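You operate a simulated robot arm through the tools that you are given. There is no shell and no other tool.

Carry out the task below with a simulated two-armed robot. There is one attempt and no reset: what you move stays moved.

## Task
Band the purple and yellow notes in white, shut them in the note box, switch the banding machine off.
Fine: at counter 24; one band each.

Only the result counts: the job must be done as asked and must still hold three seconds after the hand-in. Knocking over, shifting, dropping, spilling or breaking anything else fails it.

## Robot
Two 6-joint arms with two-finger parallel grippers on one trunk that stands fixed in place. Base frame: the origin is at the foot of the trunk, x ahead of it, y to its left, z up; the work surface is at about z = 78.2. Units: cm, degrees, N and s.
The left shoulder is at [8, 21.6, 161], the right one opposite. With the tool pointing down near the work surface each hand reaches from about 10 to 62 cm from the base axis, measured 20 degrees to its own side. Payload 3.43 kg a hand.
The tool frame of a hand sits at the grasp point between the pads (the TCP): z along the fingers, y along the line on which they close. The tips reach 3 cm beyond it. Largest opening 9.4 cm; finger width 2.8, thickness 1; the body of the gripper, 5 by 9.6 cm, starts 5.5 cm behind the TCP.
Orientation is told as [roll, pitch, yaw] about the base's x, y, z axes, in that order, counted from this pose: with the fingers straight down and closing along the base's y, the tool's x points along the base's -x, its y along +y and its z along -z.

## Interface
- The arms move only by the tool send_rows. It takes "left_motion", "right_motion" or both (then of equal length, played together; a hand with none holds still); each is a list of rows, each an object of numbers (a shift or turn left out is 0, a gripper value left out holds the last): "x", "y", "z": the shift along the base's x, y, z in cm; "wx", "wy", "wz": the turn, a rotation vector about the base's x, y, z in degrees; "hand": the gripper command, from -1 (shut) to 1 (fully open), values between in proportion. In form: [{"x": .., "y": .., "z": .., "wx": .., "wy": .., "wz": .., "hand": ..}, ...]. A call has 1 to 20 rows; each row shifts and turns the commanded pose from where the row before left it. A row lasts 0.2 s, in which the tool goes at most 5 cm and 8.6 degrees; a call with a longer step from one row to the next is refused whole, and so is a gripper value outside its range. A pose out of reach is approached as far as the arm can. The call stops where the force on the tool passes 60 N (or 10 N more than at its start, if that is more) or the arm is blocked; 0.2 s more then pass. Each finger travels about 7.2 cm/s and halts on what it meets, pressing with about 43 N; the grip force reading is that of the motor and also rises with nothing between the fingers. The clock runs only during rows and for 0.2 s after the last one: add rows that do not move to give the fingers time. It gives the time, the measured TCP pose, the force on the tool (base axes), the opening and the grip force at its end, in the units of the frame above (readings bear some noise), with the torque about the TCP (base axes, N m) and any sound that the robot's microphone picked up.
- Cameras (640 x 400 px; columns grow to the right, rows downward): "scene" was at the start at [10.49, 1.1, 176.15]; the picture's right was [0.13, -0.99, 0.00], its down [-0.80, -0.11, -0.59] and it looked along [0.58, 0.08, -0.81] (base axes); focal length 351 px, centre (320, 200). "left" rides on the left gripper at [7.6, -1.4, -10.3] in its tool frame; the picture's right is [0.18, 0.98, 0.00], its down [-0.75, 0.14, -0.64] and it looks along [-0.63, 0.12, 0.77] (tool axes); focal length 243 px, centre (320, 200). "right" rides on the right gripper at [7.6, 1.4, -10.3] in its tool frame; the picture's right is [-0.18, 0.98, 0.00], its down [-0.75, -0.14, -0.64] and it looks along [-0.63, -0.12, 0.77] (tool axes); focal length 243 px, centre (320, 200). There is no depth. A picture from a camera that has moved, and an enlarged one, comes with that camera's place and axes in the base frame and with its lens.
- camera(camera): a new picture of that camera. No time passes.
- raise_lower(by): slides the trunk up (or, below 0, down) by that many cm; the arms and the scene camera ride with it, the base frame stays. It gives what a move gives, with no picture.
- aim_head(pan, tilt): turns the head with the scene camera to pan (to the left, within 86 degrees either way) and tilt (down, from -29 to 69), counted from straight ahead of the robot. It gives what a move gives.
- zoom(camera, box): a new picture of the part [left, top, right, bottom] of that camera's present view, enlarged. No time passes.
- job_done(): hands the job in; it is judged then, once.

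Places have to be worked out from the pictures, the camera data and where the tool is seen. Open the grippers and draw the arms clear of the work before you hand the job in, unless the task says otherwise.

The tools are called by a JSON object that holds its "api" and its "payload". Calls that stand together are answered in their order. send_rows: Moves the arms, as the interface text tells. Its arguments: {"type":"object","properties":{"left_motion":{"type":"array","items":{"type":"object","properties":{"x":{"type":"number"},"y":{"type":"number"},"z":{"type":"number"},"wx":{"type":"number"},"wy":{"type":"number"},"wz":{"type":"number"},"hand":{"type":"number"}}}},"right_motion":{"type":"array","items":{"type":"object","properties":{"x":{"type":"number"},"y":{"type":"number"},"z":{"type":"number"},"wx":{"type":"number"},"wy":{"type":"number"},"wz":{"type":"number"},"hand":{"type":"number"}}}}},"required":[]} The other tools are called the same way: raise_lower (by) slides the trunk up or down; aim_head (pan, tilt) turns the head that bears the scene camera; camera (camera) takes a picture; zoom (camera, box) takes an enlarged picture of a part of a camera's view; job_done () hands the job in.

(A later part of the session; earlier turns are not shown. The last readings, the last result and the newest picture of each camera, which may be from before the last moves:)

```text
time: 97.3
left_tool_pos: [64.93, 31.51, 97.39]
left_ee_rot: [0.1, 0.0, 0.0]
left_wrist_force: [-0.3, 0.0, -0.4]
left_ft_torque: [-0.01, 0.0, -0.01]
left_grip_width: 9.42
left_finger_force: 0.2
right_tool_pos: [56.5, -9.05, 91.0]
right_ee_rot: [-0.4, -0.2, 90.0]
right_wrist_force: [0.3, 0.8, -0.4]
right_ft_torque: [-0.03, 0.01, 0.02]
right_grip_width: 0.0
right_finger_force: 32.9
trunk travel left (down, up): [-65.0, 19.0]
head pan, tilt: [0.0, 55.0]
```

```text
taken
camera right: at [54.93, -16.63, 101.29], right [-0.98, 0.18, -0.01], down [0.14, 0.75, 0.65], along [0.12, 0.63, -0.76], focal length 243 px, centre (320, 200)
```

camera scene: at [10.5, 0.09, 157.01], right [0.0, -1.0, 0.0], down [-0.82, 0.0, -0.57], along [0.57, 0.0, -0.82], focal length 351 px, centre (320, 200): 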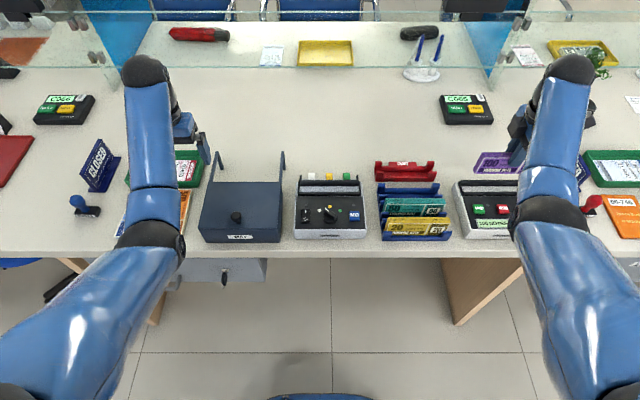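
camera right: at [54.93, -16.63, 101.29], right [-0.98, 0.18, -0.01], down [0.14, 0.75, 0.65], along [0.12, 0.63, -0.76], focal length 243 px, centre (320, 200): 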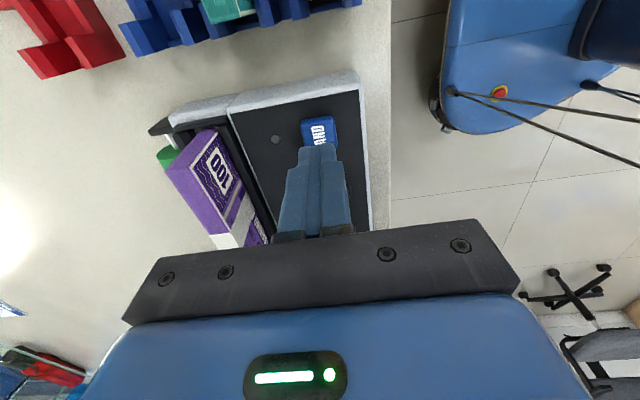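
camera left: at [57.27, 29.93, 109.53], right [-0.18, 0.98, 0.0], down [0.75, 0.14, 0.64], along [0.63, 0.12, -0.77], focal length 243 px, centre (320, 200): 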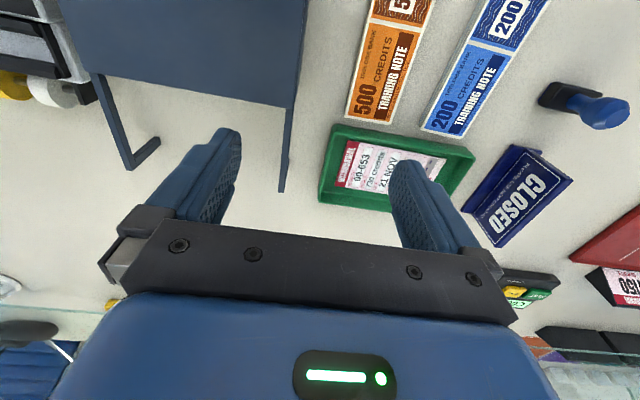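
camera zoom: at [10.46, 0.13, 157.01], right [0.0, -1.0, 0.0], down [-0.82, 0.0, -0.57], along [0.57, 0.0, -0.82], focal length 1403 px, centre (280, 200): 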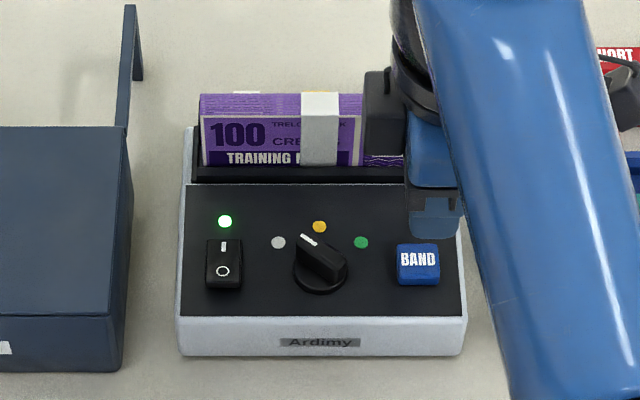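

The purple pack now wears one white band. Next the note box: I raise the trunk 6 cm for headroom and bring the left hand over the lid knob (≈54.3,19.7).

{"api": "raise_lower", "payload": {"by": 6}}

{"api": "send_rows", "payload": {"left_motion": [{"y": -4, "z": -1}, {"y": -4, "z": -2, "x": -2}, {"y": -3.5, "x": -3, "z": -2}, {"x": -3, "z": -2}, {}]}}

{"api": "camera", "payload": {"camera": "left"}}

{"api": "zoom", "payload": {"camera": "scene", "box": [190, 145, 300, 255]}}

```text
time: 98.3
left_tool_pos: [64.81, 31.53, 103.3]
left_ee_rot: [0.0, 0.0, 0.0]
left_wrist_force: [-1.1, -0.6, 0.3]
left_ft_torque: [0.04, 0.0, -0.01]
left_grip_width: 9.42
left_finger_force: 0.0
right_tool_pos: [56.6, -9.0, 97.09]
right_ee_rot: [-0.5, -0.2, 90.0]
right_wrist_force: [0.1, 0.0, -0.2]
right_ft_torque: [-0.01, 0.01, 0.01]
right_grip_width: 0.0
right_finger_force: 33.5
trunk travel left (down, up): [-71.0, 13.0]
head pan, tilt: [0.0, 55.0]
```

```text
refused: row 3 steps farther than a row can; nothing moved
```

```text
taken
camera left: at [57.25, 29.96, 113.52], right [-0.18, 0.98, 0.0], down [0.75, 0.14, 0.64], along [0.63, 0.12, -0.77], focal length 243 px, centre (320, 200)
```

left: 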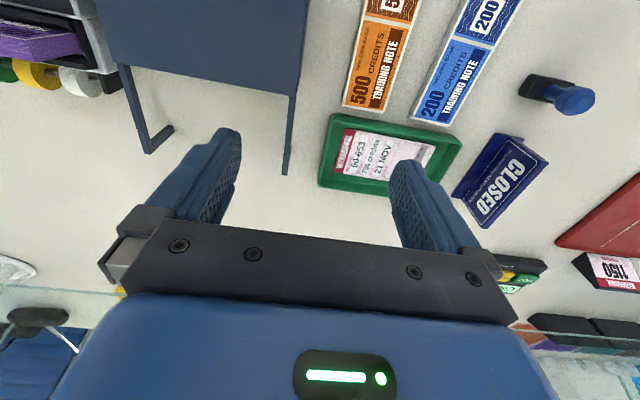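

```text
3.64 times, centred on (245, 200) of scene
camera zoom: at [10.5, 0.14, 163.01], right [0.0, -1.0, 0.0], down [-0.82, 0.0, -0.57], along [0.57, 0.0, -0.82], focal length 1276 px, centre (593, 200)
```

zoom: 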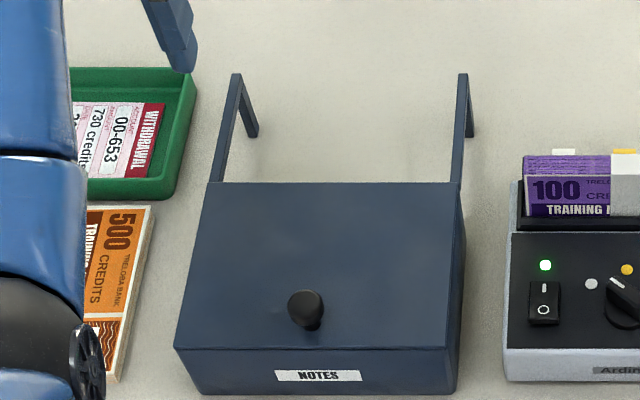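

I send the approach again with shorter steps.

{"api": "send_rows", "payload": {"left_motion": [{"y": -4, "z": -2}, {"y": -3.5, "z": -2, "x": -2}, {"y": -3, "x": -2.5, "z": -2}, {"y": -1.2, "x": -3, "z": -2}, {"x": -2.5, "z": -0.5}, {}]}}

{"api": "camera", "payload": {"camera": "left"}}

{"api": "camera", "payload": {"camera": "scene"}}

```text
time: 99.7
left_tool_pos: [54.89, 19.68, 94.87]
left_ee_rot: [0.0, 0.0, -0.1]
left_wrist_force: [-0.7, 0.7, 0.0]
left_ft_torque: [-0.02, 0.0, -0.01]
left_grip_width: 9.39
left_finger_force: 0.0
right_tool_pos: [56.61, -8.88, 97.11]
right_ee_rot: [-0.5, -0.2, 90.0]
right_wrist_force: [1.5, 0.6, -0.2]
right_ft_torque: [-0.02, 0.04, -0.01]
right_grip_width: 0.0
right_finger_force: 32.9
trunk travel left (down, up): [-71.0, 13.0]
head pan, tilt: [0.0, 55.0]
```

```text
taken
camera left: at [47.24, 18.24, 104.92], right [-0.18, 0.98, 0.0], down [0.75, 0.14, 0.64], along [0.63, 0.12, -0.77], focal length 243 px, centre (320, 200)
```

left: 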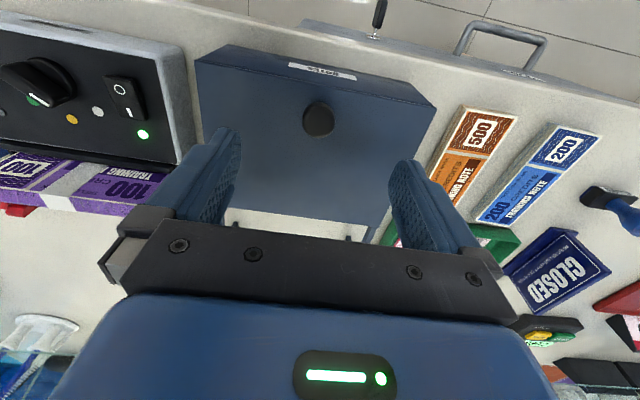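

```text
taken
camera scene: at [10.49, 0.13, 163.01], right [0.0, -1.0, 0.0], down [-0.82, 0.0, -0.57], along [0.57, 0.0, -0.82], focal length 351 px, centre (320, 200)
```

scene: 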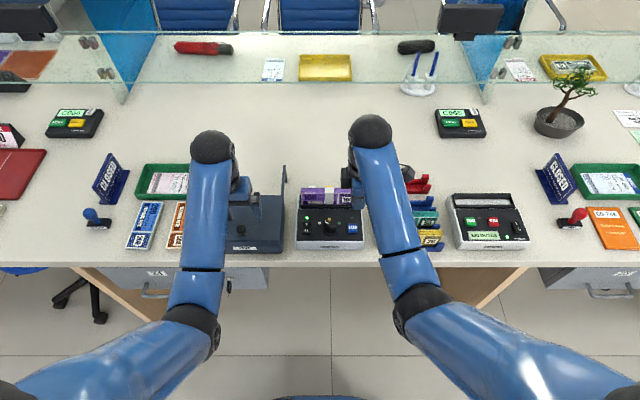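

Lid knob computes to (54.3,19.5). I narrow the fingers and descend around it.

{"api": "send_rows", "payload": {"left_motion": [{"x": -0.5, "y": -0.15, "hand": 0.05}, {"z": -2}, {"z": -2}, {"z": -1.2}, {"z": -0.4}, {}]}}

{"api": "camera", "payload": {"camera": "left"}}

{"api": "zoom", "payload": {"camera": "scene", "box": [190, 165, 290, 255]}}

```text
time: 101.1
left_tool_pos: [54.29, 19.58, 89.26]
left_ee_rot: [0.1, 0.0, 0.0]
left_wrist_force: [0.4, 1.4, 0.3]
left_ft_torque: [0.01, -0.02, -0.02]
left_grip_width: 4.94
left_finger_force: 0.0
right_tool_pos: [56.58, -8.92, 97.11]
right_ee_rot: [-0.3, -0.2, 90.0]
right_wrist_force: [0.0, -0.9, 0.1]
right_ft_torque: [0.01, 0.01, -0.02]
right_grip_width: 0.0
right_finger_force: 32.3
trunk travel left (down, up): [-71.0, 13.0]
head pan, tilt: [0.0, 55.0]
```

```text
taken
camera left: at [46.76, 18.09, 99.45], right [-0.18, 0.98, 0.0], down [0.75, 0.14, 0.64], along [0.63, 0.12, -0.77], focal length 243 px, centre (320, 200)
```

left: 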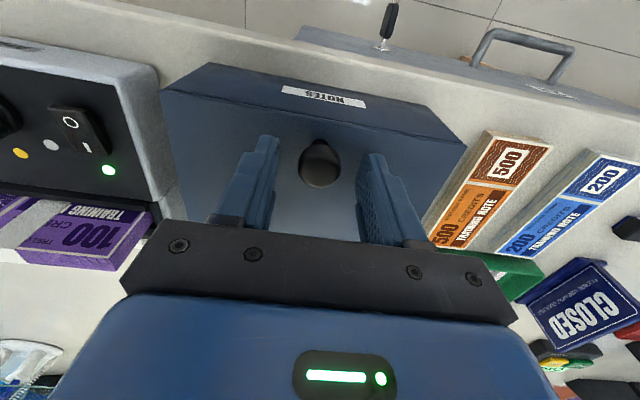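

```text
4.44 times, centred on (240, 210) of scene
camera zoom: at [10.47, 0.13, 163.01], right [0.0, -1.0, 0.0], down [-0.82, 0.0, -0.57], along [0.57, 0.0, -0.82], focal length 1559 px, centre (676, 156)
```

zoom: 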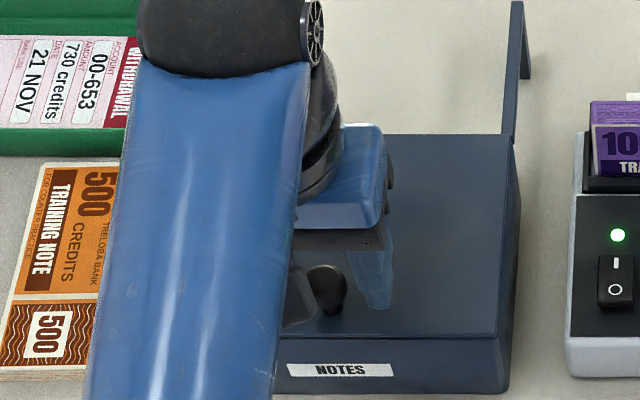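

The knob sits about 0.4 cm nearer than the finger centre. I shift back, lower slightly and close on it.

{"api": "send_rows", "payload": {"left_motion": [{"x": -0.4}, {"z": -0.4}, {"hand": -1}, {}, {}, {}]}}

{"api": "camera", "payload": {"camera": "left"}}

```text
time: 102.5
left_tool_pos: [53.92, 19.52, 88.99]
left_ee_rot: [0.0, 0.0, 0.0]
left_wrist_force: [-0.2, -4.8, -2.8]
left_ft_torque: [-0.07, -0.31, -0.02]
left_grip_width: 2.29
left_finger_force: 44.9
right_tool_pos: [56.56, -9.02, 97.0]
right_ee_rot: [-0.4, -0.3, 90.0]
right_wrist_force: [-0.2, 0.3, 0.5]
right_ft_torque: [0.0, -0.02, 0.04]
right_grip_width: 0.0
right_finger_force: 32.8
trunk travel left (down, up): [-71.0, 13.0]
head pan, tilt: [0.0, 55.0]
```

```text
taken
camera left: at [46.37, 18.0, 99.05], right [-0.18, 0.98, 0.0], down [0.75, 0.14, 0.64], along [0.63, 0.12, -0.77], focal length 243 px, centre (320, 200)
```

left: 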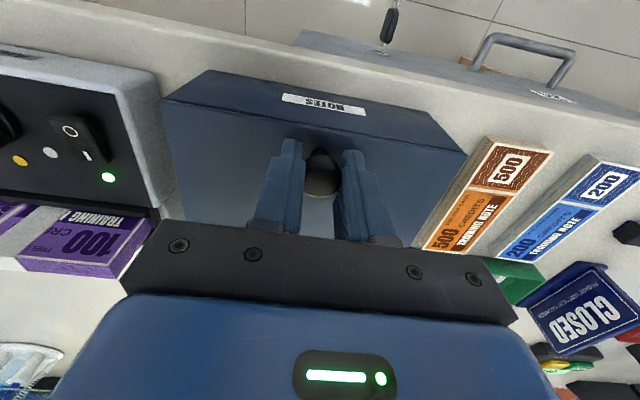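

Knob gripped (2.3 cm). I test by pulling the lid gently backward (+x).

{"api": "send_rows", "payload": {"left_motion": [{"x": 0.3}, {"x": 0.3}, {"x": 0.3}, {}]}}

{"api": "zoom", "payload": {"camera": "left", "box": [120, 40, 520, 260]}}

```text
time: 103.5
left_tool_pos: [54.88, 19.53, 88.9]
left_ee_rot: [0.0, 0.0, 0.1]
left_wrist_force: [-0.6, -8.2, -3.5]
left_ft_torque: [-0.12, 0.07, -0.02]
left_grip_width: 2.31
left_finger_force: 44.8
right_tool_pos: [56.6, -8.99, 96.99]
right_ee_rot: [-0.4, -0.3, 90.0]
right_wrist_force: [-0.7, -0.3, 0.7]
right_ft_torque: [0.01, 0.01, -0.01]
right_grip_width: 0.0
right_finger_force: 33.0
trunk travel left (down, up): [-71.0, 13.0]
head pan, tilt: [0.0, 55.0]
```

```text
1.60 times, centred on (320, 150) of left
camera zoom: at [47.25, 18.0, 99.05], right [-0.18, 0.98, 0.0], down [0.75, 0.14, 0.64], along [0.63, 0.12, -0.77], focal length 388 px, centre (320, 280)
```

zoom: 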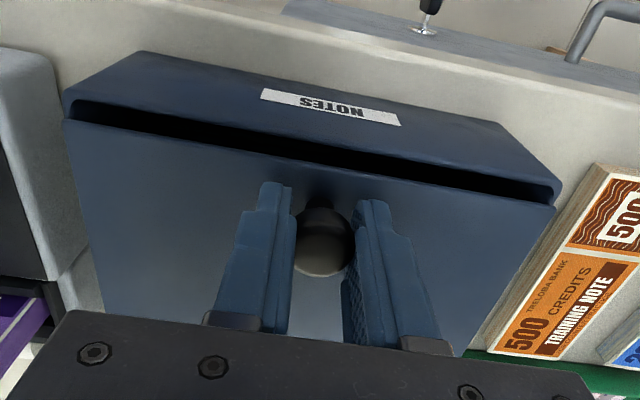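

The lid slides on its rails. I keep sliding it back in 1 cm steps.

{"api": "send_rows", "payload": {"left_motion": [{"x": 0.9, "y": -0.1}, {"x": 1}, {"x": 1}, {"x": 1}, {"x": 1}, {"x": 1}, {"x": 1}, {"x": 1}, {"x": 1}, {}]}}

{"api": "camera", "payload": {"camera": "scene"}}

{"api": "camera", "payload": {"camera": "left"}}

```text
time: 105.7
left_tool_pos: [63.85, 19.59, 88.92]
left_ee_rot: [0.0, 0.1, 0.0]
left_wrist_force: [0.8, -1.4, 0.0]
left_ft_torque: [0.01, -0.08, -0.02]
left_grip_width: 2.3
left_finger_force: 44.4
right_tool_pos: [56.43, -9.02, 96.98]
right_ee_rot: [-0.5, -0.2, 89.9]
right_wrist_force: [-0.1, 0.1, 0.9]
right_ft_torque: [0.03, 0.0, -0.02]
right_grip_width: 0.0
right_finger_force: 32.6
trunk travel left (down, up): [-71.0, 13.0]
head pan, tilt: [0.0, 55.0]
```

```text
taken
camera scene: at [10.47, 0.08, 163.01], right [0.0, -1.0, 0.0], down [-0.82, 0.0, -0.57], along [0.57, 0.0, -0.82], focal length 351 px, centre (320, 200)
```

scene: 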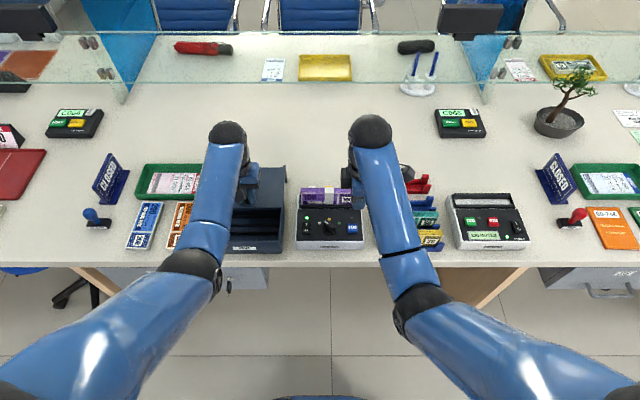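

```text
taken
camera left: at [56.19, 18.0, 99.05], right [-0.18, 0.98, 0.0], down [0.75, 0.14, 0.64], along [0.63, 0.12, -0.77], focal length 243 px, centre (320, 200)
```

left: 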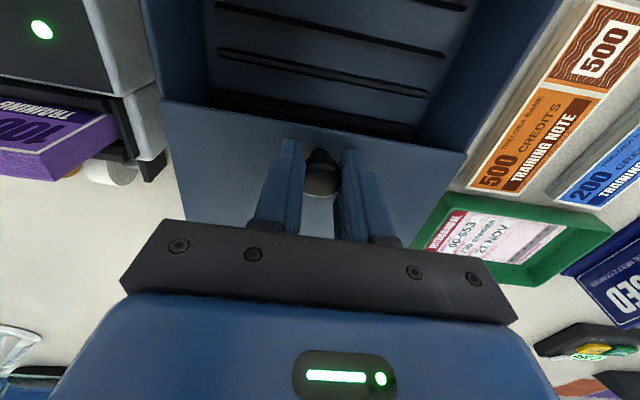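

The lid is 10 cm back; inside I see ribs running along y. I slide it further toward its stop.

{"api": "send_rows", "payload": {"left_motion": [{"x": 0.5}, {"x": 0.5}, {"x": 0.5}, {"x": 0.5}, {}]}}

{"api": "zoom", "payload": {"camera": "left", "box": [150, 0, 550, 220]}}

{"api": "zoom", "payload": {"camera": "scene", "box": [190, 165, 300, 255]}}

```text
time: 106.9
left_tool_pos: [65.82, 19.62, 88.83]
left_ee_rot: [0.0, -0.1, 0.1]
left_wrist_force: [0.8, -1.0, -0.8]
left_ft_torque: [0.03, 0.25, 0.01]
left_grip_width: 2.28
left_finger_force: 44.7
right_tool_pos: [56.68, -9.0, 96.97]
right_ee_rot: [-0.4, -0.1, 90.0]
right_wrist_force: [0.7, 0.2, -0.1]
right_ft_torque: [0.0, -0.01, -0.02]
right_grip_width: 0.01
right_finger_force: 32.9
trunk travel left (down, up): [-71.0, 13.0]
head pan, tilt: [0.0, 55.0]
```

```text
1.60 times, centred on (350, 110) of left
camera zoom: at [58.15, 18.0, 99.06], right [-0.18, 0.98, 0.0], down [0.75, 0.14, 0.64], along [0.63, 0.12, -0.77], focal length 388 px, centre (272, 344)
```

zoom: 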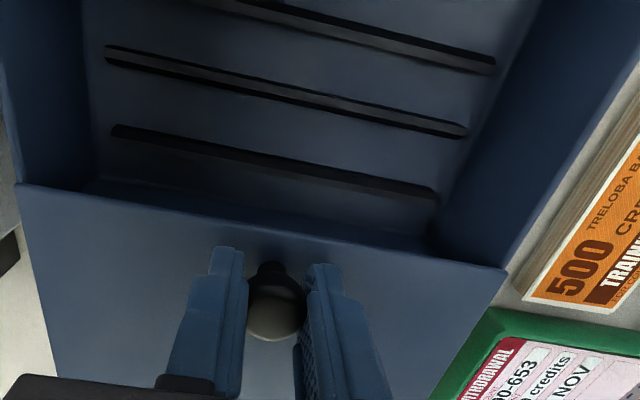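

```text
4.44 times, centred on (245, 210) of scene
camera zoom: at [10.47, 0.12, 163.01], right [0.0, -1.0, 0.0], down [-0.82, 0.0, -0.57], along [0.57, 0.0, -0.82], focal length 1559 px, centre (653, 156)
```

zoom: 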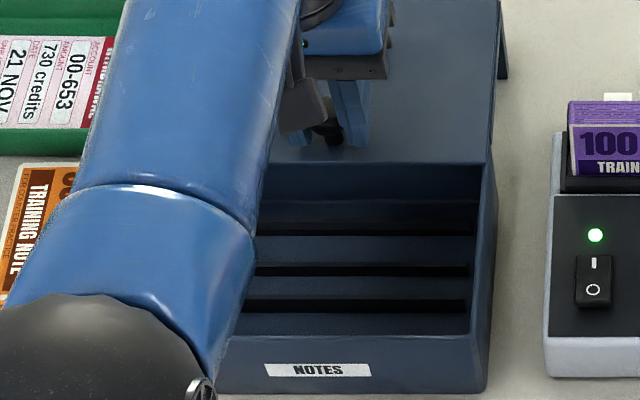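

The lid is 12 cm back and the box is well open, with three low ribs on its floor. I release the knob and draw the left hand up and aside.

{"api": "send_rows", "payload": {"left_motion": [{"hand": -0.3}, {"hand": 0}, {"z": 2}, {"z": 3}, {"z": 3}, {"y": 4, "z": 1}, {"y": 4.5}, {"y": 4.5}, {"y": 3}, {}]}}

{"api": "zoom", "payload": {"camera": "scene", "box": [190, 150, 310, 255]}}

{"api": "camera", "payload": {"camera": "scene"}}

```text
time: 109.1
left_tool_pos: [65.54, 35.56, 97.84]
left_ee_rot: [0.0, 0.1, 0.0]
left_wrist_force: [-0.1, 0.9, 1.7]
left_ft_torque: [0.0, -0.01, -0.02]
left_grip_width: 4.7
left_finger_force: 0.1
right_tool_pos: [56.56, -8.91, 97.09]
right_ee_rot: [-0.4, -0.2, 90.0]
right_wrist_force: [-0.2, -0.5, 0.5]
right_ft_torque: [0.02, 0.0, -0.01]
right_grip_width: 0.0
right_finger_force: 33.2
trunk travel left (down, up): [-71.0, 13.0]
head pan, tilt: [0.0, 55.0]
```

```text
3.81 times, centred on (250, 202) of scene
camera zoom: at [10.46, 0.1, 163.01], right [0.0, -1.0, 0.0], down [-0.82, 0.0, -0.57], along [0.57, 0.0, -0.82], focal length 1336 px, centre (587, 190)
```

zoom: 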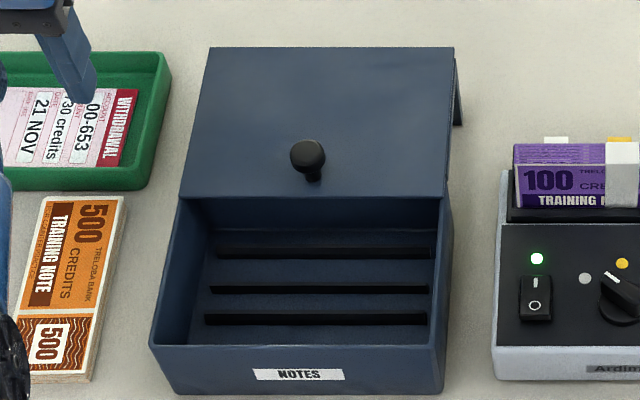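

```text
taken
camera scene: at [10.46, 0.1, 163.01], right [0.0, -1.0, 0.0], down [-0.82, 0.0, -0.57], along [0.57, 0.0, -0.82], focal length 351 px, centre (320, 200)
```

scene: 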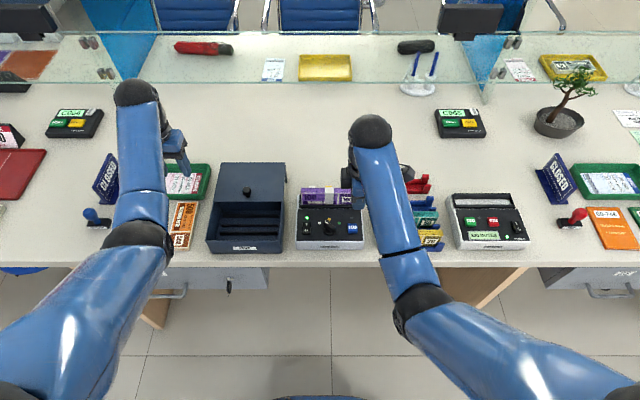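

I zoom on the open box interior to understand the ribs and depth.

{"api": "zoom", "payload": {"camera": "scene", "box": [205, 195, 290, 255]}}

{"api": "zoom", "payload": {"camera": "left", "box": [0, 0, 320, 200]}}

```text
6.67 times, centred on (248, 225) of scene
camera zoom: at [10.46, 0.1, 163.01], right [0.0, -1.0, 0.0], down [-0.82, 0.0, -0.57], along [0.57, 0.0, -0.82], focal length 2339 px, centre (803, 33)
```

zoom: 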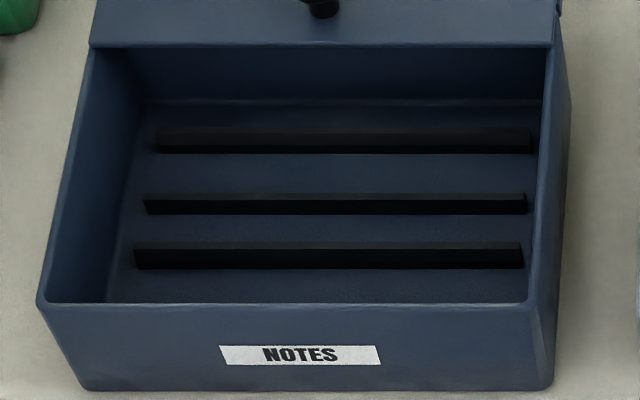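

```text
2.00 times, centred on (160, 100) of left
camera zoom: at [57.99, 34.09, 108.08], right [-0.18, 0.98, 0.0], down [0.75, 0.14, 0.64], along [0.63, 0.12, -0.77], focal length 485 px, centre (640, 400)
```

zoom: 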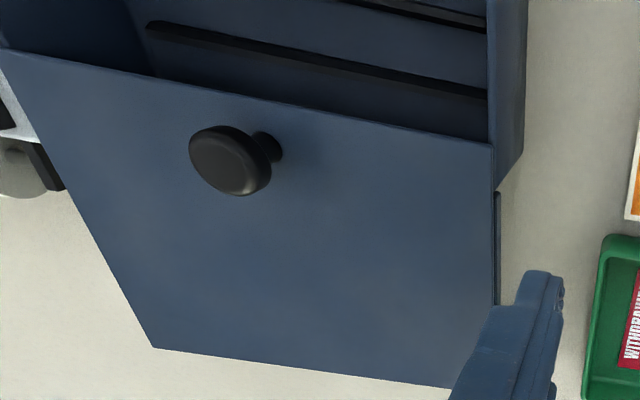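

Ribs are about 1.3 cm high near x≈57.8, 60.3 and 63.4; something may be hidden behind the front wall. I move the left hand nearer for a look from above.

{"api": "send_rows", "payload": {"left_motion": [{"x": -3.5, "y": -3, "z": -0.5}, {"x": -3.5, "y": -3, "z": -1}, {"x": -3.5, "y": -3, "z": -1}, {}]}}

{"api": "camera", "payload": {"camera": "left"}}

{"api": "zoom", "payload": {"camera": "left", "box": [100, 30, 360, 220]}}

```text
time: 110.1
left_tool_pos: [55.09, 26.59, 95.43]
left_ee_rot: [-0.1, -0.2, 0.2]
left_wrist_force: [0.7, 0.7, 0.2]
left_ft_torque: [0.0, -0.03, -0.02]
left_grip_width: 4.68
left_finger_force: 0.0
right_tool_pos: [56.51, -8.99, 97.04]
right_ee_rot: [-0.5, -0.2, 90.1]
right_wrist_force: [-0.3, 0.3, 0.4]
right_ft_torque: [0.01, 0.01, 0.0]
right_grip_width: 0.0
right_finger_force: 33.2
trunk travel left (down, up): [-71.0, 13.0]
head pan, tilt: [0.0, 55.0]
```

```text
taken
camera left: at [47.55, 25.03, 105.5], right [-0.19, 0.98, 0.0], down [0.75, 0.14, 0.64], along [0.63, 0.12, -0.77], focal length 243 px, centre (320, 200)
```

left: 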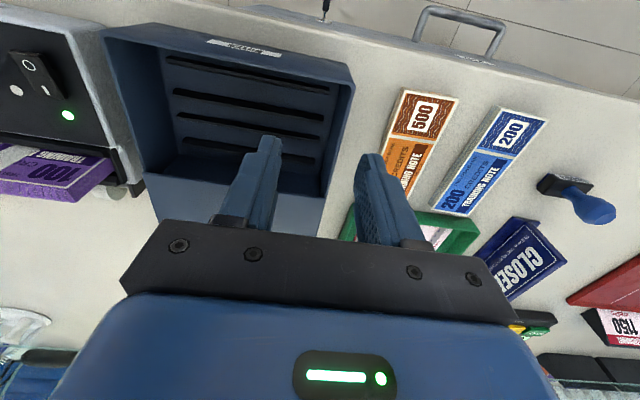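

```text
2.11 times, centred on (230, 125) of left
camera zoom: at [47.55, 25.03, 105.5], right [-0.19, 0.98, 0.0], down [0.75, 0.14, 0.64], along [0.63, 0.12, -0.77], focal length 511 px, centre (510, 358)
```

zoom: 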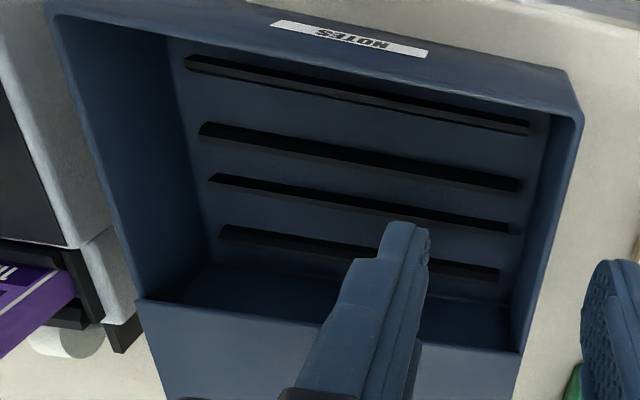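

There are four ribs forming two slots (centres about x 56.1 and 61.7), meant for packs on edge. I want a bit more clearance behind the rear slot, so I re-grip the knob to slide the lid slightly further.

{"api": "send_rows", "payload": {"left_motion": [{"x": 3.5, "y": -2.3, "z": 0.3}, {"x": 3.5, "y": -2.3, "z": 0.3}, {"x": 3.6, "y": -2.4}, {"z": -2}, {"z": -2.5}, {"z": -1.7}, {"z": -0.6}, {}]}}

{"api": "camera", "payload": {"camera": "left"}}

```text
time: 111.9
left_tool_pos: [65.85, 19.53, 89.21]
left_ee_rot: [0.0, 0.0, 0.0]
left_wrist_force: [0.4, 0.0, -0.7]
left_ft_torque: [0.02, -0.01, 0.01]
left_grip_width: 4.7
left_finger_force: 0.0
right_tool_pos: [56.46, -8.87, 97.15]
right_ee_rot: [-0.4, -0.2, 90.1]
right_wrist_force: [-1.0, -0.4, 1.0]
right_ft_torque: [-0.01, 0.0, 0.03]
right_grip_width: 0.0
right_finger_force: 32.9
trunk travel left (down, up): [-71.0, 13.0]
head pan, tilt: [0.0, 55.0]
```

```text
taken
camera left: at [58.24, 17.99, 99.31], right [-0.18, 0.98, 0.0], down [0.75, 0.14, 0.64], along [0.63, 0.12, -0.77], focal length 243 px, centre (320, 200)
```

left: 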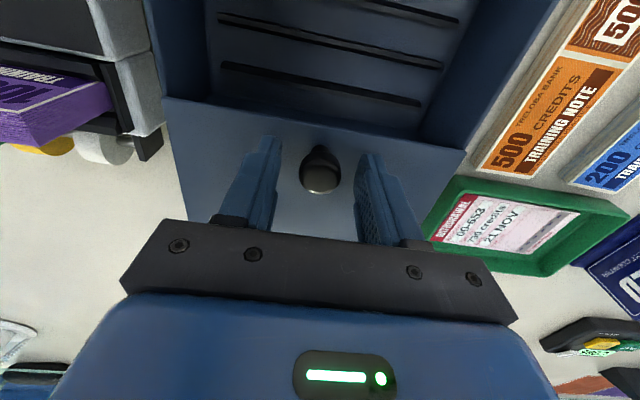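

Knob is between the fingers again. I grip, slide 1.2 cm further, watching the force.

{"api": "send_rows", "payload": {"left_motion": [{"z": -0.3, "hand": -1}, {}, {}, {"x": 0.4}, {"x": 0.4}, {"x": 0.4}, {}]}}

```text
time: 113.5
left_tool_pos: [66.22, 19.56, 88.89]
left_ee_rot: [-0.1, 0.4, 0.0]
left_wrist_force: [-33.3, 3.6, 2.6]
left_ft_torque: [0.07, 0.1, -0.02]
left_grip_width: 2.32
left_finger_force: 45.1
right_tool_pos: [55.99, -8.98, 97.45]
right_ee_rot: [-0.7, -0.2, 90.0]
right_wrist_force: [-0.8, 0.2, 1.0]
right_ft_torque: [0.01, 0.03, 0.0]
right_grip_width: 0.01
right_finger_force: 33.2
trunk travel left (down, up): [-71.0, 13.0]
head pan, tilt: [0.0, 55.0]
```

The lid hit its stop. I relax the push, release and lift the left hand.

{"api": "send_rows", "payload": {"left_motion": [{"x": -0.6}, {"hand": -0.3}, {"hand": 0.0}, {"z": 2}, {"z": 3}, {"z": 3}, {}], "right_motion": [{}, {}, {}, {}, {}, {}, {}]}}

{"api": "zoom", "payload": {"camera": "scene", "box": [190, 150, 310, 255]}}

```text
time: 115.1
left_tool_pos: [66.38, 19.63, 97.07]
left_ee_rot: [0.0, 0.0, -0.1]
left_wrist_force: [-0.2, 0.4, 0.4]
left_ft_torque: [0.03, 0.02, 0.0]
left_grip_width: 4.71
left_finger_force: 0.1
right_tool_pos: [56.55, -8.96, 97.13]
right_ee_rot: [-0.3, -0.2, 90.0]
right_wrist_force: [0.5, 0.4, 0.2]
right_ft_torque: [-0.03, -0.01, -0.01]
right_grip_width: 0.03
right_finger_force: 33.1
trunk travel left (down, up): [-71.0, 13.0]
head pan, tilt: [0.0, 55.0]
```

```text
3.81 times, centred on (250, 202) of scene
camera zoom: at [10.46, 0.15, 163.01], right [0.0, -1.0, 0.0], down [-0.82, 0.0, -0.57], along [0.57, 0.0, -0.82], focal length 1336 px, centre (587, 190)
```

zoom: 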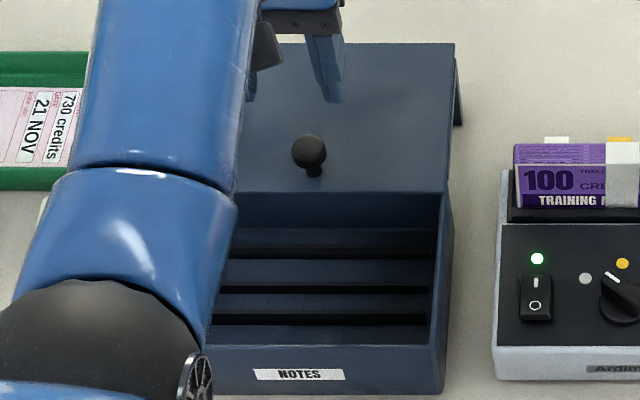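

The box stayed put and the lid is fully back. Now both hands at once: the right goes over the yellow pack (opening), the left turns -90° so its fingers close along x.

{"api": "send_rows", "payload": {"left_motion": [{"wz": -8.2}, {"wz": -8.2}, {"wz": -8.2}, {"wz": -8.2}, {"wz": -8.2}, {"wz": -8.2}, {"wz": -8.2}, {"wz": -8.2}, {"wz": -8.2}, {"wz": -8.1}, {"wz": -8.1}, {}], "right_motion": [{"y": -4, "z": -0.5}, {"y": -4, "x": -0.6, "z": -0.5}, {"y": -4, "x": -0.6, "z": -0.5, "hand": 0.1}, {"y": -3}, {}, {}, {}, {}, {}, {}, {}, {}]}}

{"api": "camera", "payload": {"camera": "right"}}

{"api": "camera", "payload": {"camera": "left"}}

{"api": "camera", "payload": {"camera": "scene"}}

```text
time: 117.7
left_tool_pos: [66.29, 19.48, 96.77]
left_ee_rot: [0.0, 0.0, -90.1]
left_wrist_force: [0.6, -0.7, 0.9]
left_ft_torque: [0.0, 0.0, -0.01]
left_grip_width: 4.7
left_finger_force: 0.0
right_tool_pos: [55.39, -23.9, 95.38]
right_ee_rot: [-0.5, -0.2, 90.2]
right_wrist_force: [-0.1, -0.3, -0.2]
right_ft_torque: [0.02, 0.0, -0.01]
right_grip_width: 5.19
right_finger_force: 0.1
trunk travel left (down, up): [-71.0, 13.0]
head pan, tilt: [0.0, 55.0]
```

```text
taken
camera right: at [53.69, -31.61, 105.72], right [-0.98, 0.18, -0.01], down [0.13, 0.75, 0.65], along [0.12, 0.63, -0.76], focal length 243 px, centre (320, 200)
```

right: 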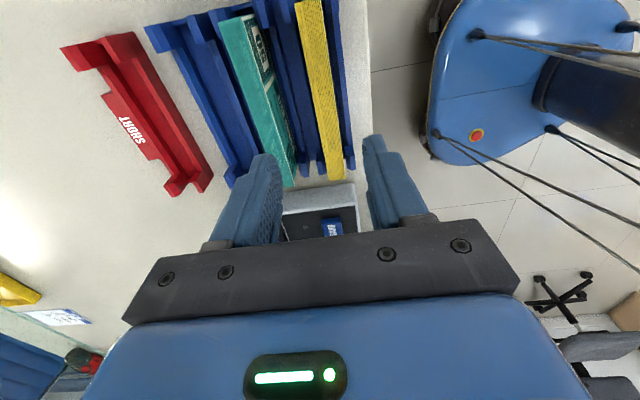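

```text
taken
camera left: at [65.02, 27.05, 107.02], right [0.98, 0.18, 0.0], down [0.14, -0.75, 0.64], along [0.12, -0.63, -0.77], focal length 243 px, centre (320, 200)
```

left: 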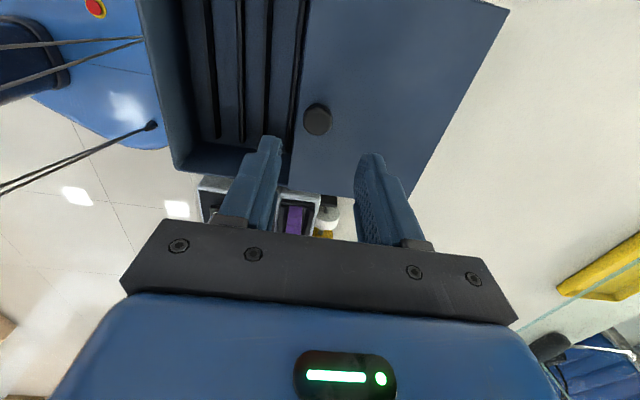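

```text
taken
camera scene: at [10.46, 0.13, 163.01], right [0.0, -1.0, 0.0], down [-0.82, 0.0, -0.57], along [0.57, 0.0, -0.82], focal length 351 px, centre (320, 200)
```

scene: 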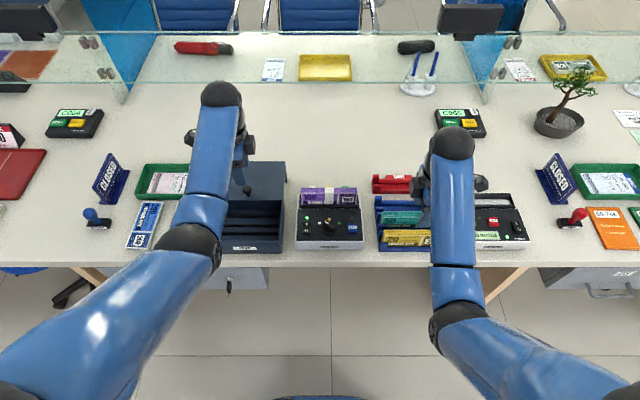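

Yellow's centre reads x≈55.0–55.3. I descend part way and check again (also trimming the small roll error).

{"api": "send_rows", "payload": {"right_motion": [{"z": -2.5, "x": -0.15, "wx": 0.4}, {"z": -2.5}, {"z": -2}, {}]}}

{"api": "camera", "payload": {"camera": "right"}}

{"api": "zoom", "payload": {"camera": "scene", "box": [365, 190, 455, 260]}}

```text
time: 118.7
left_tool_pos: [66.36, 19.51, 96.98]
left_ee_rot: [0.1, 0.0, -89.9]
left_wrist_force: [-0.8, -0.2, 0.1]
left_ft_torque: [0.01, -0.01, 0.02]
left_grip_width: 4.67
left_finger_force: 0.1
right_tool_pos: [55.09, -23.9, 88.63]
right_ee_rot: [-0.4, -0.6, 90.2]
right_wrist_force: [-0.4, -0.2, -0.1]
right_ft_torque: [-0.01, -0.02, 0.0]
right_grip_width: 5.14
right_finger_force: 0.1
trunk travel left (down, up): [-71.0, 13.0]
head pan, tilt: [0.0, 55.0]
```

```text
taken
camera right: at [53.5, -31.68, 98.76], right [-0.98, 0.18, 0.0], down [0.14, 0.75, 0.65], along [0.12, 0.64, -0.76], focal length 243 px, centre (320, 200)
```

right: 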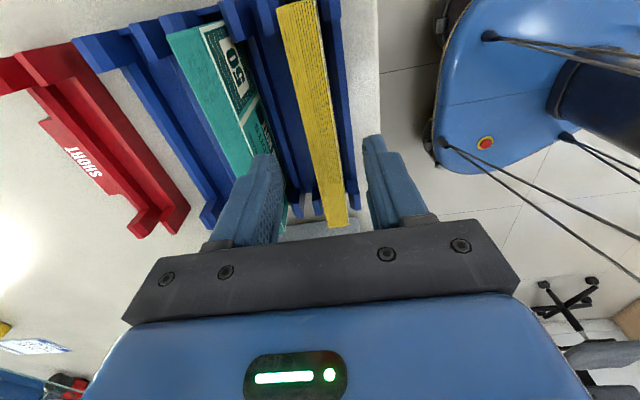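

```text
5.71 times, centred on (410, 225) of scene
camera zoom: at [10.45, 0.12, 163.01], right [0.0, -1.0, 0.0], down [-0.82, 0.0, -0.57], along [0.57, 0.0, -0.82], focal length 2005 px, centre (-194, 57)
```

zoom: 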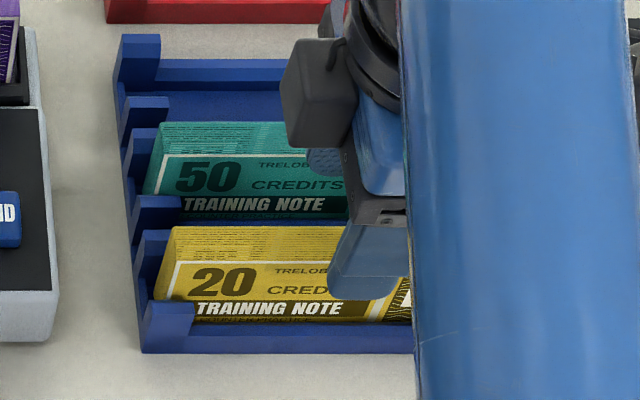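

Clear of the teal pack. I narrow the opening to about 4.2 cm, descend to the grip height, and look.

{"api": "send_rows", "payload": {"right_motion": [{"hand": -0.1}, {"z": -1.5}, {"z": -1.3}, {"z": -0.7}, {"z": -0.3}, {}]}}

{"api": "camera", "payload": {"camera": "right"}}

```text
time: 120.1
left_tool_pos: [66.33, 19.53, 96.8]
left_ee_rot: [0.0, -0.1, -90.0]
left_wrist_force: [-0.1, 0.5, 0.4]
left_ft_torque: [0.02, 0.02, 0.03]
left_grip_width: 4.72
left_finger_force: 0.1
right_tool_pos: [55.16, -23.94, 84.73]
right_ee_rot: [-0.4, -0.6, 90.0]
right_wrist_force: [-0.1, -0.2, 0.4]
right_ft_torque: [0.01, 0.02, -0.01]
right_grip_width: 4.22
right_finger_force: 0.1
trunk travel left (down, up): [-71.0, 13.0]
head pan, tilt: [0.0, 55.0]
```

```text
taken
camera right: at [53.55, -31.66, 94.93], right [-0.98, 0.18, 0.0], down [0.14, 0.75, 0.65], along [0.12, 0.64, -0.76], focal length 243 px, centre (320, 200)
```

right: 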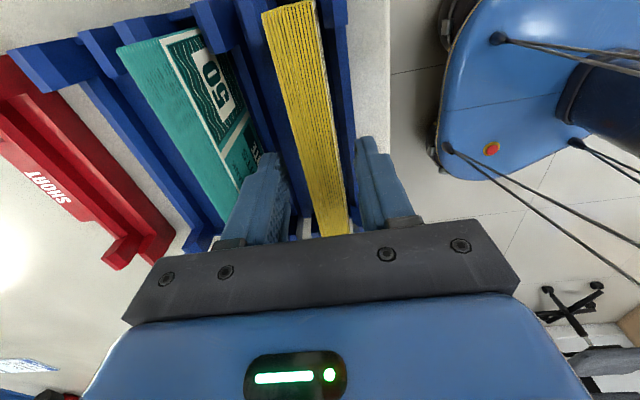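

The yellow pack is centred. Close and lift.

{"api": "send_rows", "payload": {"right_motion": [{"hand": -1}, {}, {}, {}]}}

{"api": "send_rows", "payload": {"right_motion": [{"z": 1}, {"z": 2}, {"z": 3}, {"z": 3}, {"z": 2}, {}]}}

{"api": "camera", "payload": {"camera": "scene"}}

```text
time: 121.1
left_tool_pos: [66.38, 19.49, 96.82]
left_ee_rot: [0.0, 0.0, -90.1]
left_wrist_force: [0.3, -0.6, 0.5]
left_ft_torque: [0.0, 0.02, 0.01]
left_grip_width: 4.71
left_finger_force: 0.0
right_tool_pos: [55.23, -23.83, 84.88]
right_ee_rot: [-0.3, -0.6, 90.0]
right_wrist_force: [0.3, -0.6, -0.7]
right_ft_torque: [0.0, 0.03, -0.01]
right_grip_width: 2.17
right_finger_force: 43.0
trunk travel left (down, up): [-71.0, 13.0]
head pan, tilt: [0.0, 55.0]
```

```text
time: 122.5
left_tool_pos: [66.35, 19.53, 96.82]
left_ee_rot: [-0.1, 0.1, -90.1]
left_wrist_force: [0.2, 0.1, 0.2]
left_ft_torque: [0.01, -0.03, 0.0]
left_grip_width: 4.69
left_finger_force: 0.0
right_tool_pos: [55.25, -24.1, 95.53]
right_ee_rot: [-0.5, -0.6, 90.0]
right_wrist_force: [0.6, -1.1, -1.9]
right_ft_torque: [0.0, 0.03, -0.01]
right_grip_width: 2.17
right_finger_force: 43.2
right hand out of reach, approached as far as the arm can: row 5
trunk travel left (down, up): [-71.0, 13.0]
head pan, tilt: [0.0, 55.0]
```

```text
taken
camera scene: at [10.49, 0.11, 163.01], right [0.0, -1.0, 0.0], down [-0.82, 0.0, -0.57], along [0.57, 0.0, -0.82], focal length 351 px, centre (320, 200)
```

scene: 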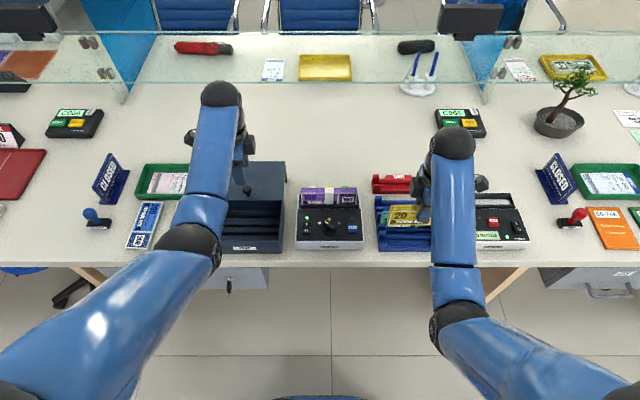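

Yellow pack lifted. I move the right hand with it forward and aside, raise the left, then lower the trunk 5 cm for the bander reach.

{"api": "send_rows", "payload": {"left_motion": [{"z": 1.5}, {"z": 2}, {"y": -3}, {"y": -3}, {"y": -3}, {}], "right_motion": [{"x": 3.5, "z": 1}, {"x": 3.5, "z": 1.5}, {"x": 3.5, "y": -2, "z": 1.5}, {"y": -4}, {}, {}]}}

{"api": "raise_lower", "payload": {"by": -5}}

{"api": "camera", "payload": {"camera": "left"}}

{"api": "camera", "payload": {"camera": "scene"}}

```text
time: 123.9
left_tool_pos: [66.33, 10.51, 100.44]
left_ee_rot: [-0.1, -0.1, -89.9]
left_wrist_force: [0.2, 0.0, -0.4]
left_ft_torque: [0.0, 0.03, -0.03]
left_grip_width: 4.73
left_finger_force: 0.2
right_tool_pos: [65.92, -29.7, 99.43]
right_ee_rot: [-0.4, -0.6, 90.2]
right_wrist_force: [0.2, -0.1, -1.5]
right_ft_torque: [-0.04, 0.03, -0.02]
right_grip_width: 2.16
right_finger_force: 42.7
trunk travel left (down, up): [-71.0, 13.0]
head pan, tilt: [0.0, 55.0]
```

```text
time: 124.8
left_tool_pos: [66.4, 10.36, 95.44]
left_ee_rot: [0.0, 0.0, -90.0]
left_wrist_force: [0.2, 0.6, 0.3]
left_ft_torque: [0.01, 0.03, 0.0]
left_grip_width: 4.72
left_finger_force: 0.0
right_tool_pos: [65.85, -29.89, 94.61]
right_ee_rot: [-0.4, -0.6, 90.1]
right_wrist_force: [-0.3, 0.3, -1.7]
right_ft_torque: [0.02, -0.02, -0.01]
right_grip_width: 2.16
right_finger_force: 43.5
trunk travel left (down, up): [-66.0, 18.0]
head pan, tilt: [0.0, 55.0]
```

```text
taken
camera left: at [64.93, 17.98, 105.62], right [0.98, 0.18, 0.0], down [0.14, -0.75, 0.64], along [0.12, -0.63, -0.77], focal length 243 px, centre (320, 200)
```

left: 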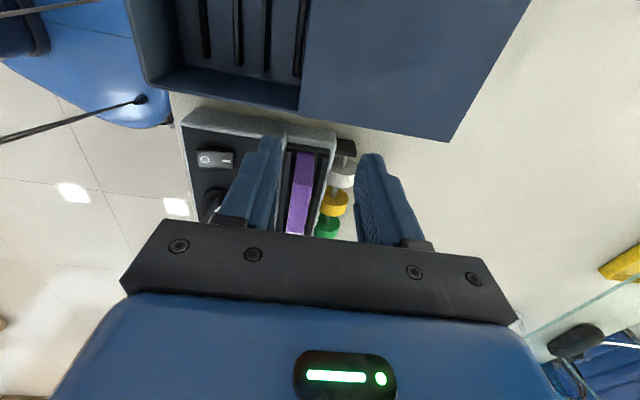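

```text
taken
camera scene: at [10.43, 0.08, 158.02], right [0.0, -1.0, 0.0], down [-0.82, 0.0, -0.57], along [0.57, 0.0, -0.82], focal length 351 px, centre (320, 200)
```

scene: 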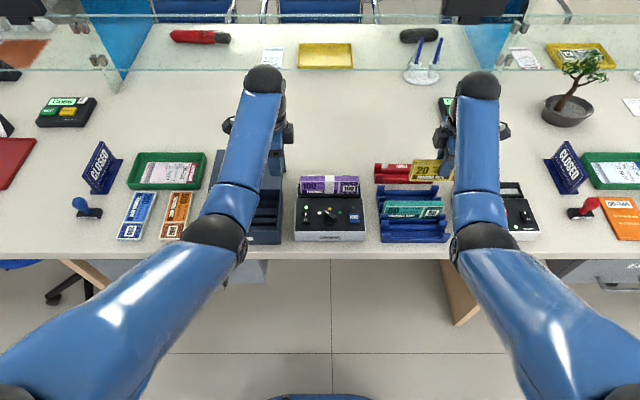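

I bring the left hand over the banded purple pack, offset to y≈1.6 so as not to grip the band, with a modest opening.

{"api": "send_rows", "payload": {"left_motion": [{"x": -0.2, "y": -4, "hand": -0.2}, {"x": -0.3, "y": -4}, {"y": -0.8, "z": -2}, {"z": -1}, {}]}}

{"api": "camera", "payload": {"camera": "left"}}

{"api": "zoom", "payload": {"camera": "scene", "box": [280, 150, 380, 220]}}

```text
time: 126.0
left_tool_pos: [65.88, 1.55, 92.41]
left_ee_rot: [0.0, 0.0, -90.0]
left_wrist_force: [-0.7, 0.7, 0.4]
left_ft_torque: [-0.02, 0.03, 0.0]
left_grip_width: 3.75
left_finger_force: 0.0
right_tool_pos: [65.88, -29.94, 94.51]
right_ee_rot: [-0.4, -0.7, 90.0]
right_wrist_force: [0.6, 0.1, -1.2]
right_ft_torque: [0.04, 0.02, 0.0]
right_grip_width: 2.17
right_finger_force: 42.2
trunk travel left (down, up): [-66.0, 18.0]
head pan, tilt: [0.0, 55.0]
```

```text
taken
camera left: at [64.46, 9.12, 102.62], right [0.98, 0.18, 0.0], down [0.14, -0.75, 0.64], along [0.12, -0.63, -0.77], focal length 243 px, centre (320, 200)
```

left: 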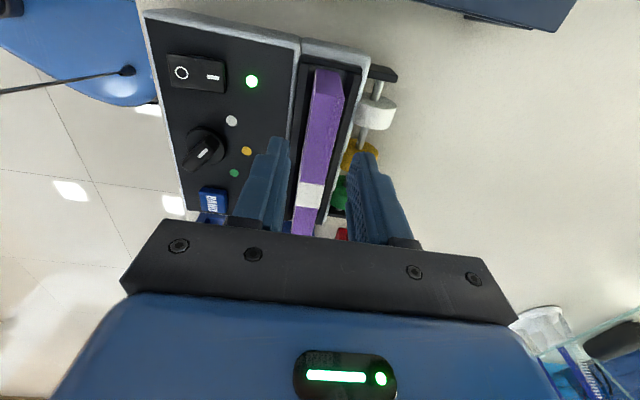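

```text
5.71 times, centred on (330, 185) of scene
camera zoom: at [10.46, 0.04, 158.01], right [0.0, -1.0, 0.0], down [-0.82, 0.0, -0.57], along [0.57, 0.0, -0.82], focal length 2005 px, centre (263, 286)
```

zoom: 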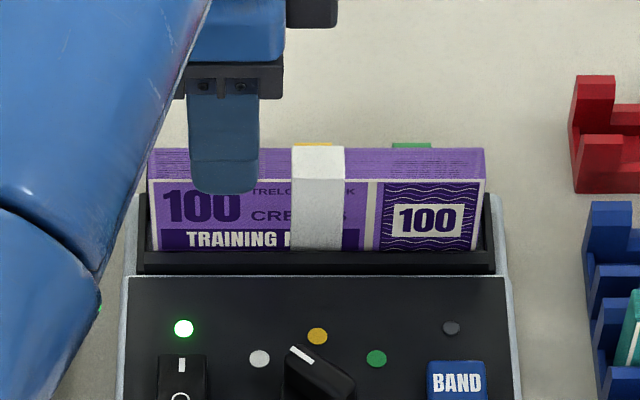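

Centred within about 0.1 cm. I descend, grip and lift the purple pack with the left hand.

{"api": "send_rows", "payload": {"left_motion": [{"x": -0.1, "z": -1.5}, {"z": -1.2}, {"z": -0.7}, {"hand": -1}, {}, {}, {}]}}

{"api": "send_rows", "payload": {"left_motion": [{"z": 0.5}, {"z": 1}, {"z": 2}, {"z": 2}, {"z": 1}, {}]}}

{"api": "zoom", "payload": {"camera": "scene", "box": [270, 140, 380, 220]}}

```text
time: 127.6
left_tool_pos: [65.63, 1.57, 88.97]
left_ee_rot: [0.0, 0.0, -89.9]
left_wrist_force: [-0.6, -0.6, 0.1]
left_ft_torque: [-0.04, -0.03, 0.0]
left_grip_width: 1.73
left_finger_force: 43.3
right_tool_pos: [65.88, -29.94, 94.48]
right_ee_rot: [-0.5, -0.7, 90.1]
right_wrist_force: [-1.0, 0.3, -1.1]
right_ft_torque: [-0.01, 0.01, -0.03]
right_grip_width: 2.17
right_finger_force: 42.8
trunk travel left (down, up): [-66.0, 18.0]
head pan, tilt: [0.0, 55.0]
```

```text
time: 129.0
left_tool_pos: [65.66, 1.66, 95.58]
left_ee_rot: [-0.1, 0.0, -90.1]
left_wrist_force: [0.1, 0.6, -2.0]
left_ft_torque: [0.02, 0.01, 0.01]
left_grip_width: 1.69
left_finger_force: 43.1
right_tool_pos: [65.92, -29.93, 94.46]
right_ee_rot: [-0.4, -0.4, 90.1]
right_wrist_force: [0.4, -0.1, -1.7]
right_ft_torque: [0.02, 0.01, -0.01]
right_grip_width: 2.19
right_finger_force: 42.8
trunk travel left (down, up): [-66.0, 18.0]
head pan, tilt: [0.0, 55.0]
```

```text
5.00 times, centred on (325, 180) of scene
camera zoom: at [10.51, 0.1, 158.01], right [0.0, -1.0, 0.0], down [-0.82, 0.0, -0.57], along [0.57, 0.0, -0.82], focal length 1754 px, centre (295, 300)
```

zoom: 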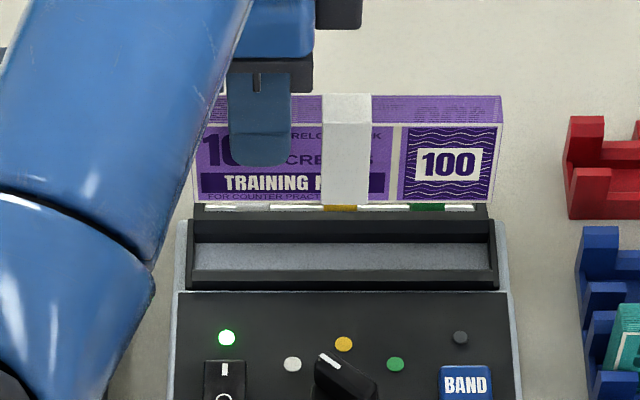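

Banded pack lifted. I shift it in x to the rear slot line (x≈61.7), then move over the open box.

{"api": "send_rows", "payload": {"left_motion": [{"x": -2, "y": 1}, {"x": -1.95, "y": 2, "z": -0.6}, {"y": 4, "z": -0.5}, {"y": 4.5, "z": -0.3}, {"y": 4.5}, {"y": 4}, {"y": 2}, {}]}}

{"api": "camera", "payload": {"camera": "left"}}

{"api": "zoom", "payload": {"camera": "scene", "box": [190, 150, 310, 255]}}

```text
time: 130.8
left_tool_pos: [61.82, 23.72, 94.08]
left_ee_rot: [0.0, 0.0, -90.0]
left_wrist_force: [0.6, -0.2, -1.9]
left_ft_torque: [0.04, 0.0, 0.01]
left_grip_width: 1.72
left_finger_force: 43.3
right_tool_pos: [65.89, -29.86, 94.5]
right_ee_rot: [-0.5, -0.6, 90.0]
right_wrist_force: [-0.6, -0.3, -1.7]
right_ft_torque: [-0.02, -0.01, -0.04]
right_grip_width: 2.18
right_finger_force: 43.2
trunk travel left (down, up): [-66.0, 18.0]
head pan, tilt: [0.0, 55.0]
```

```text
taken
camera left: at [60.42, 31.14, 104.29], right [0.98, 0.18, 0.0], down [0.14, -0.75, 0.64], along [0.12, -0.63, -0.77], focal length 243 px, centre (320, 200)
```

left: 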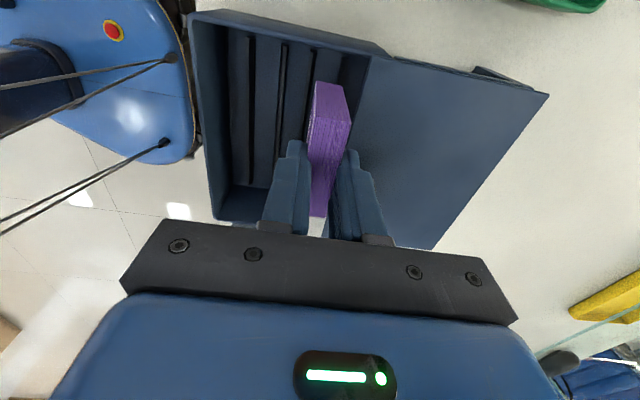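

```text
3.81 times, centred on (250, 202) of scene
camera zoom: at [10.48, 0.07, 158.01], right [0.0, -1.0, 0.0], down [-0.82, 0.0, -0.57], along [0.57, 0.0, -0.82], focal length 1336 px, centre (587, 190)
```

zoom: 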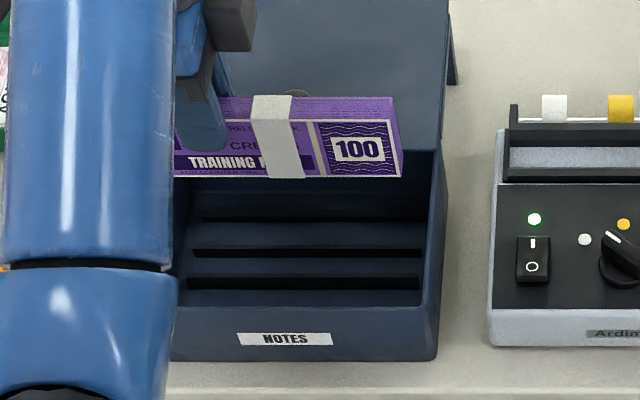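

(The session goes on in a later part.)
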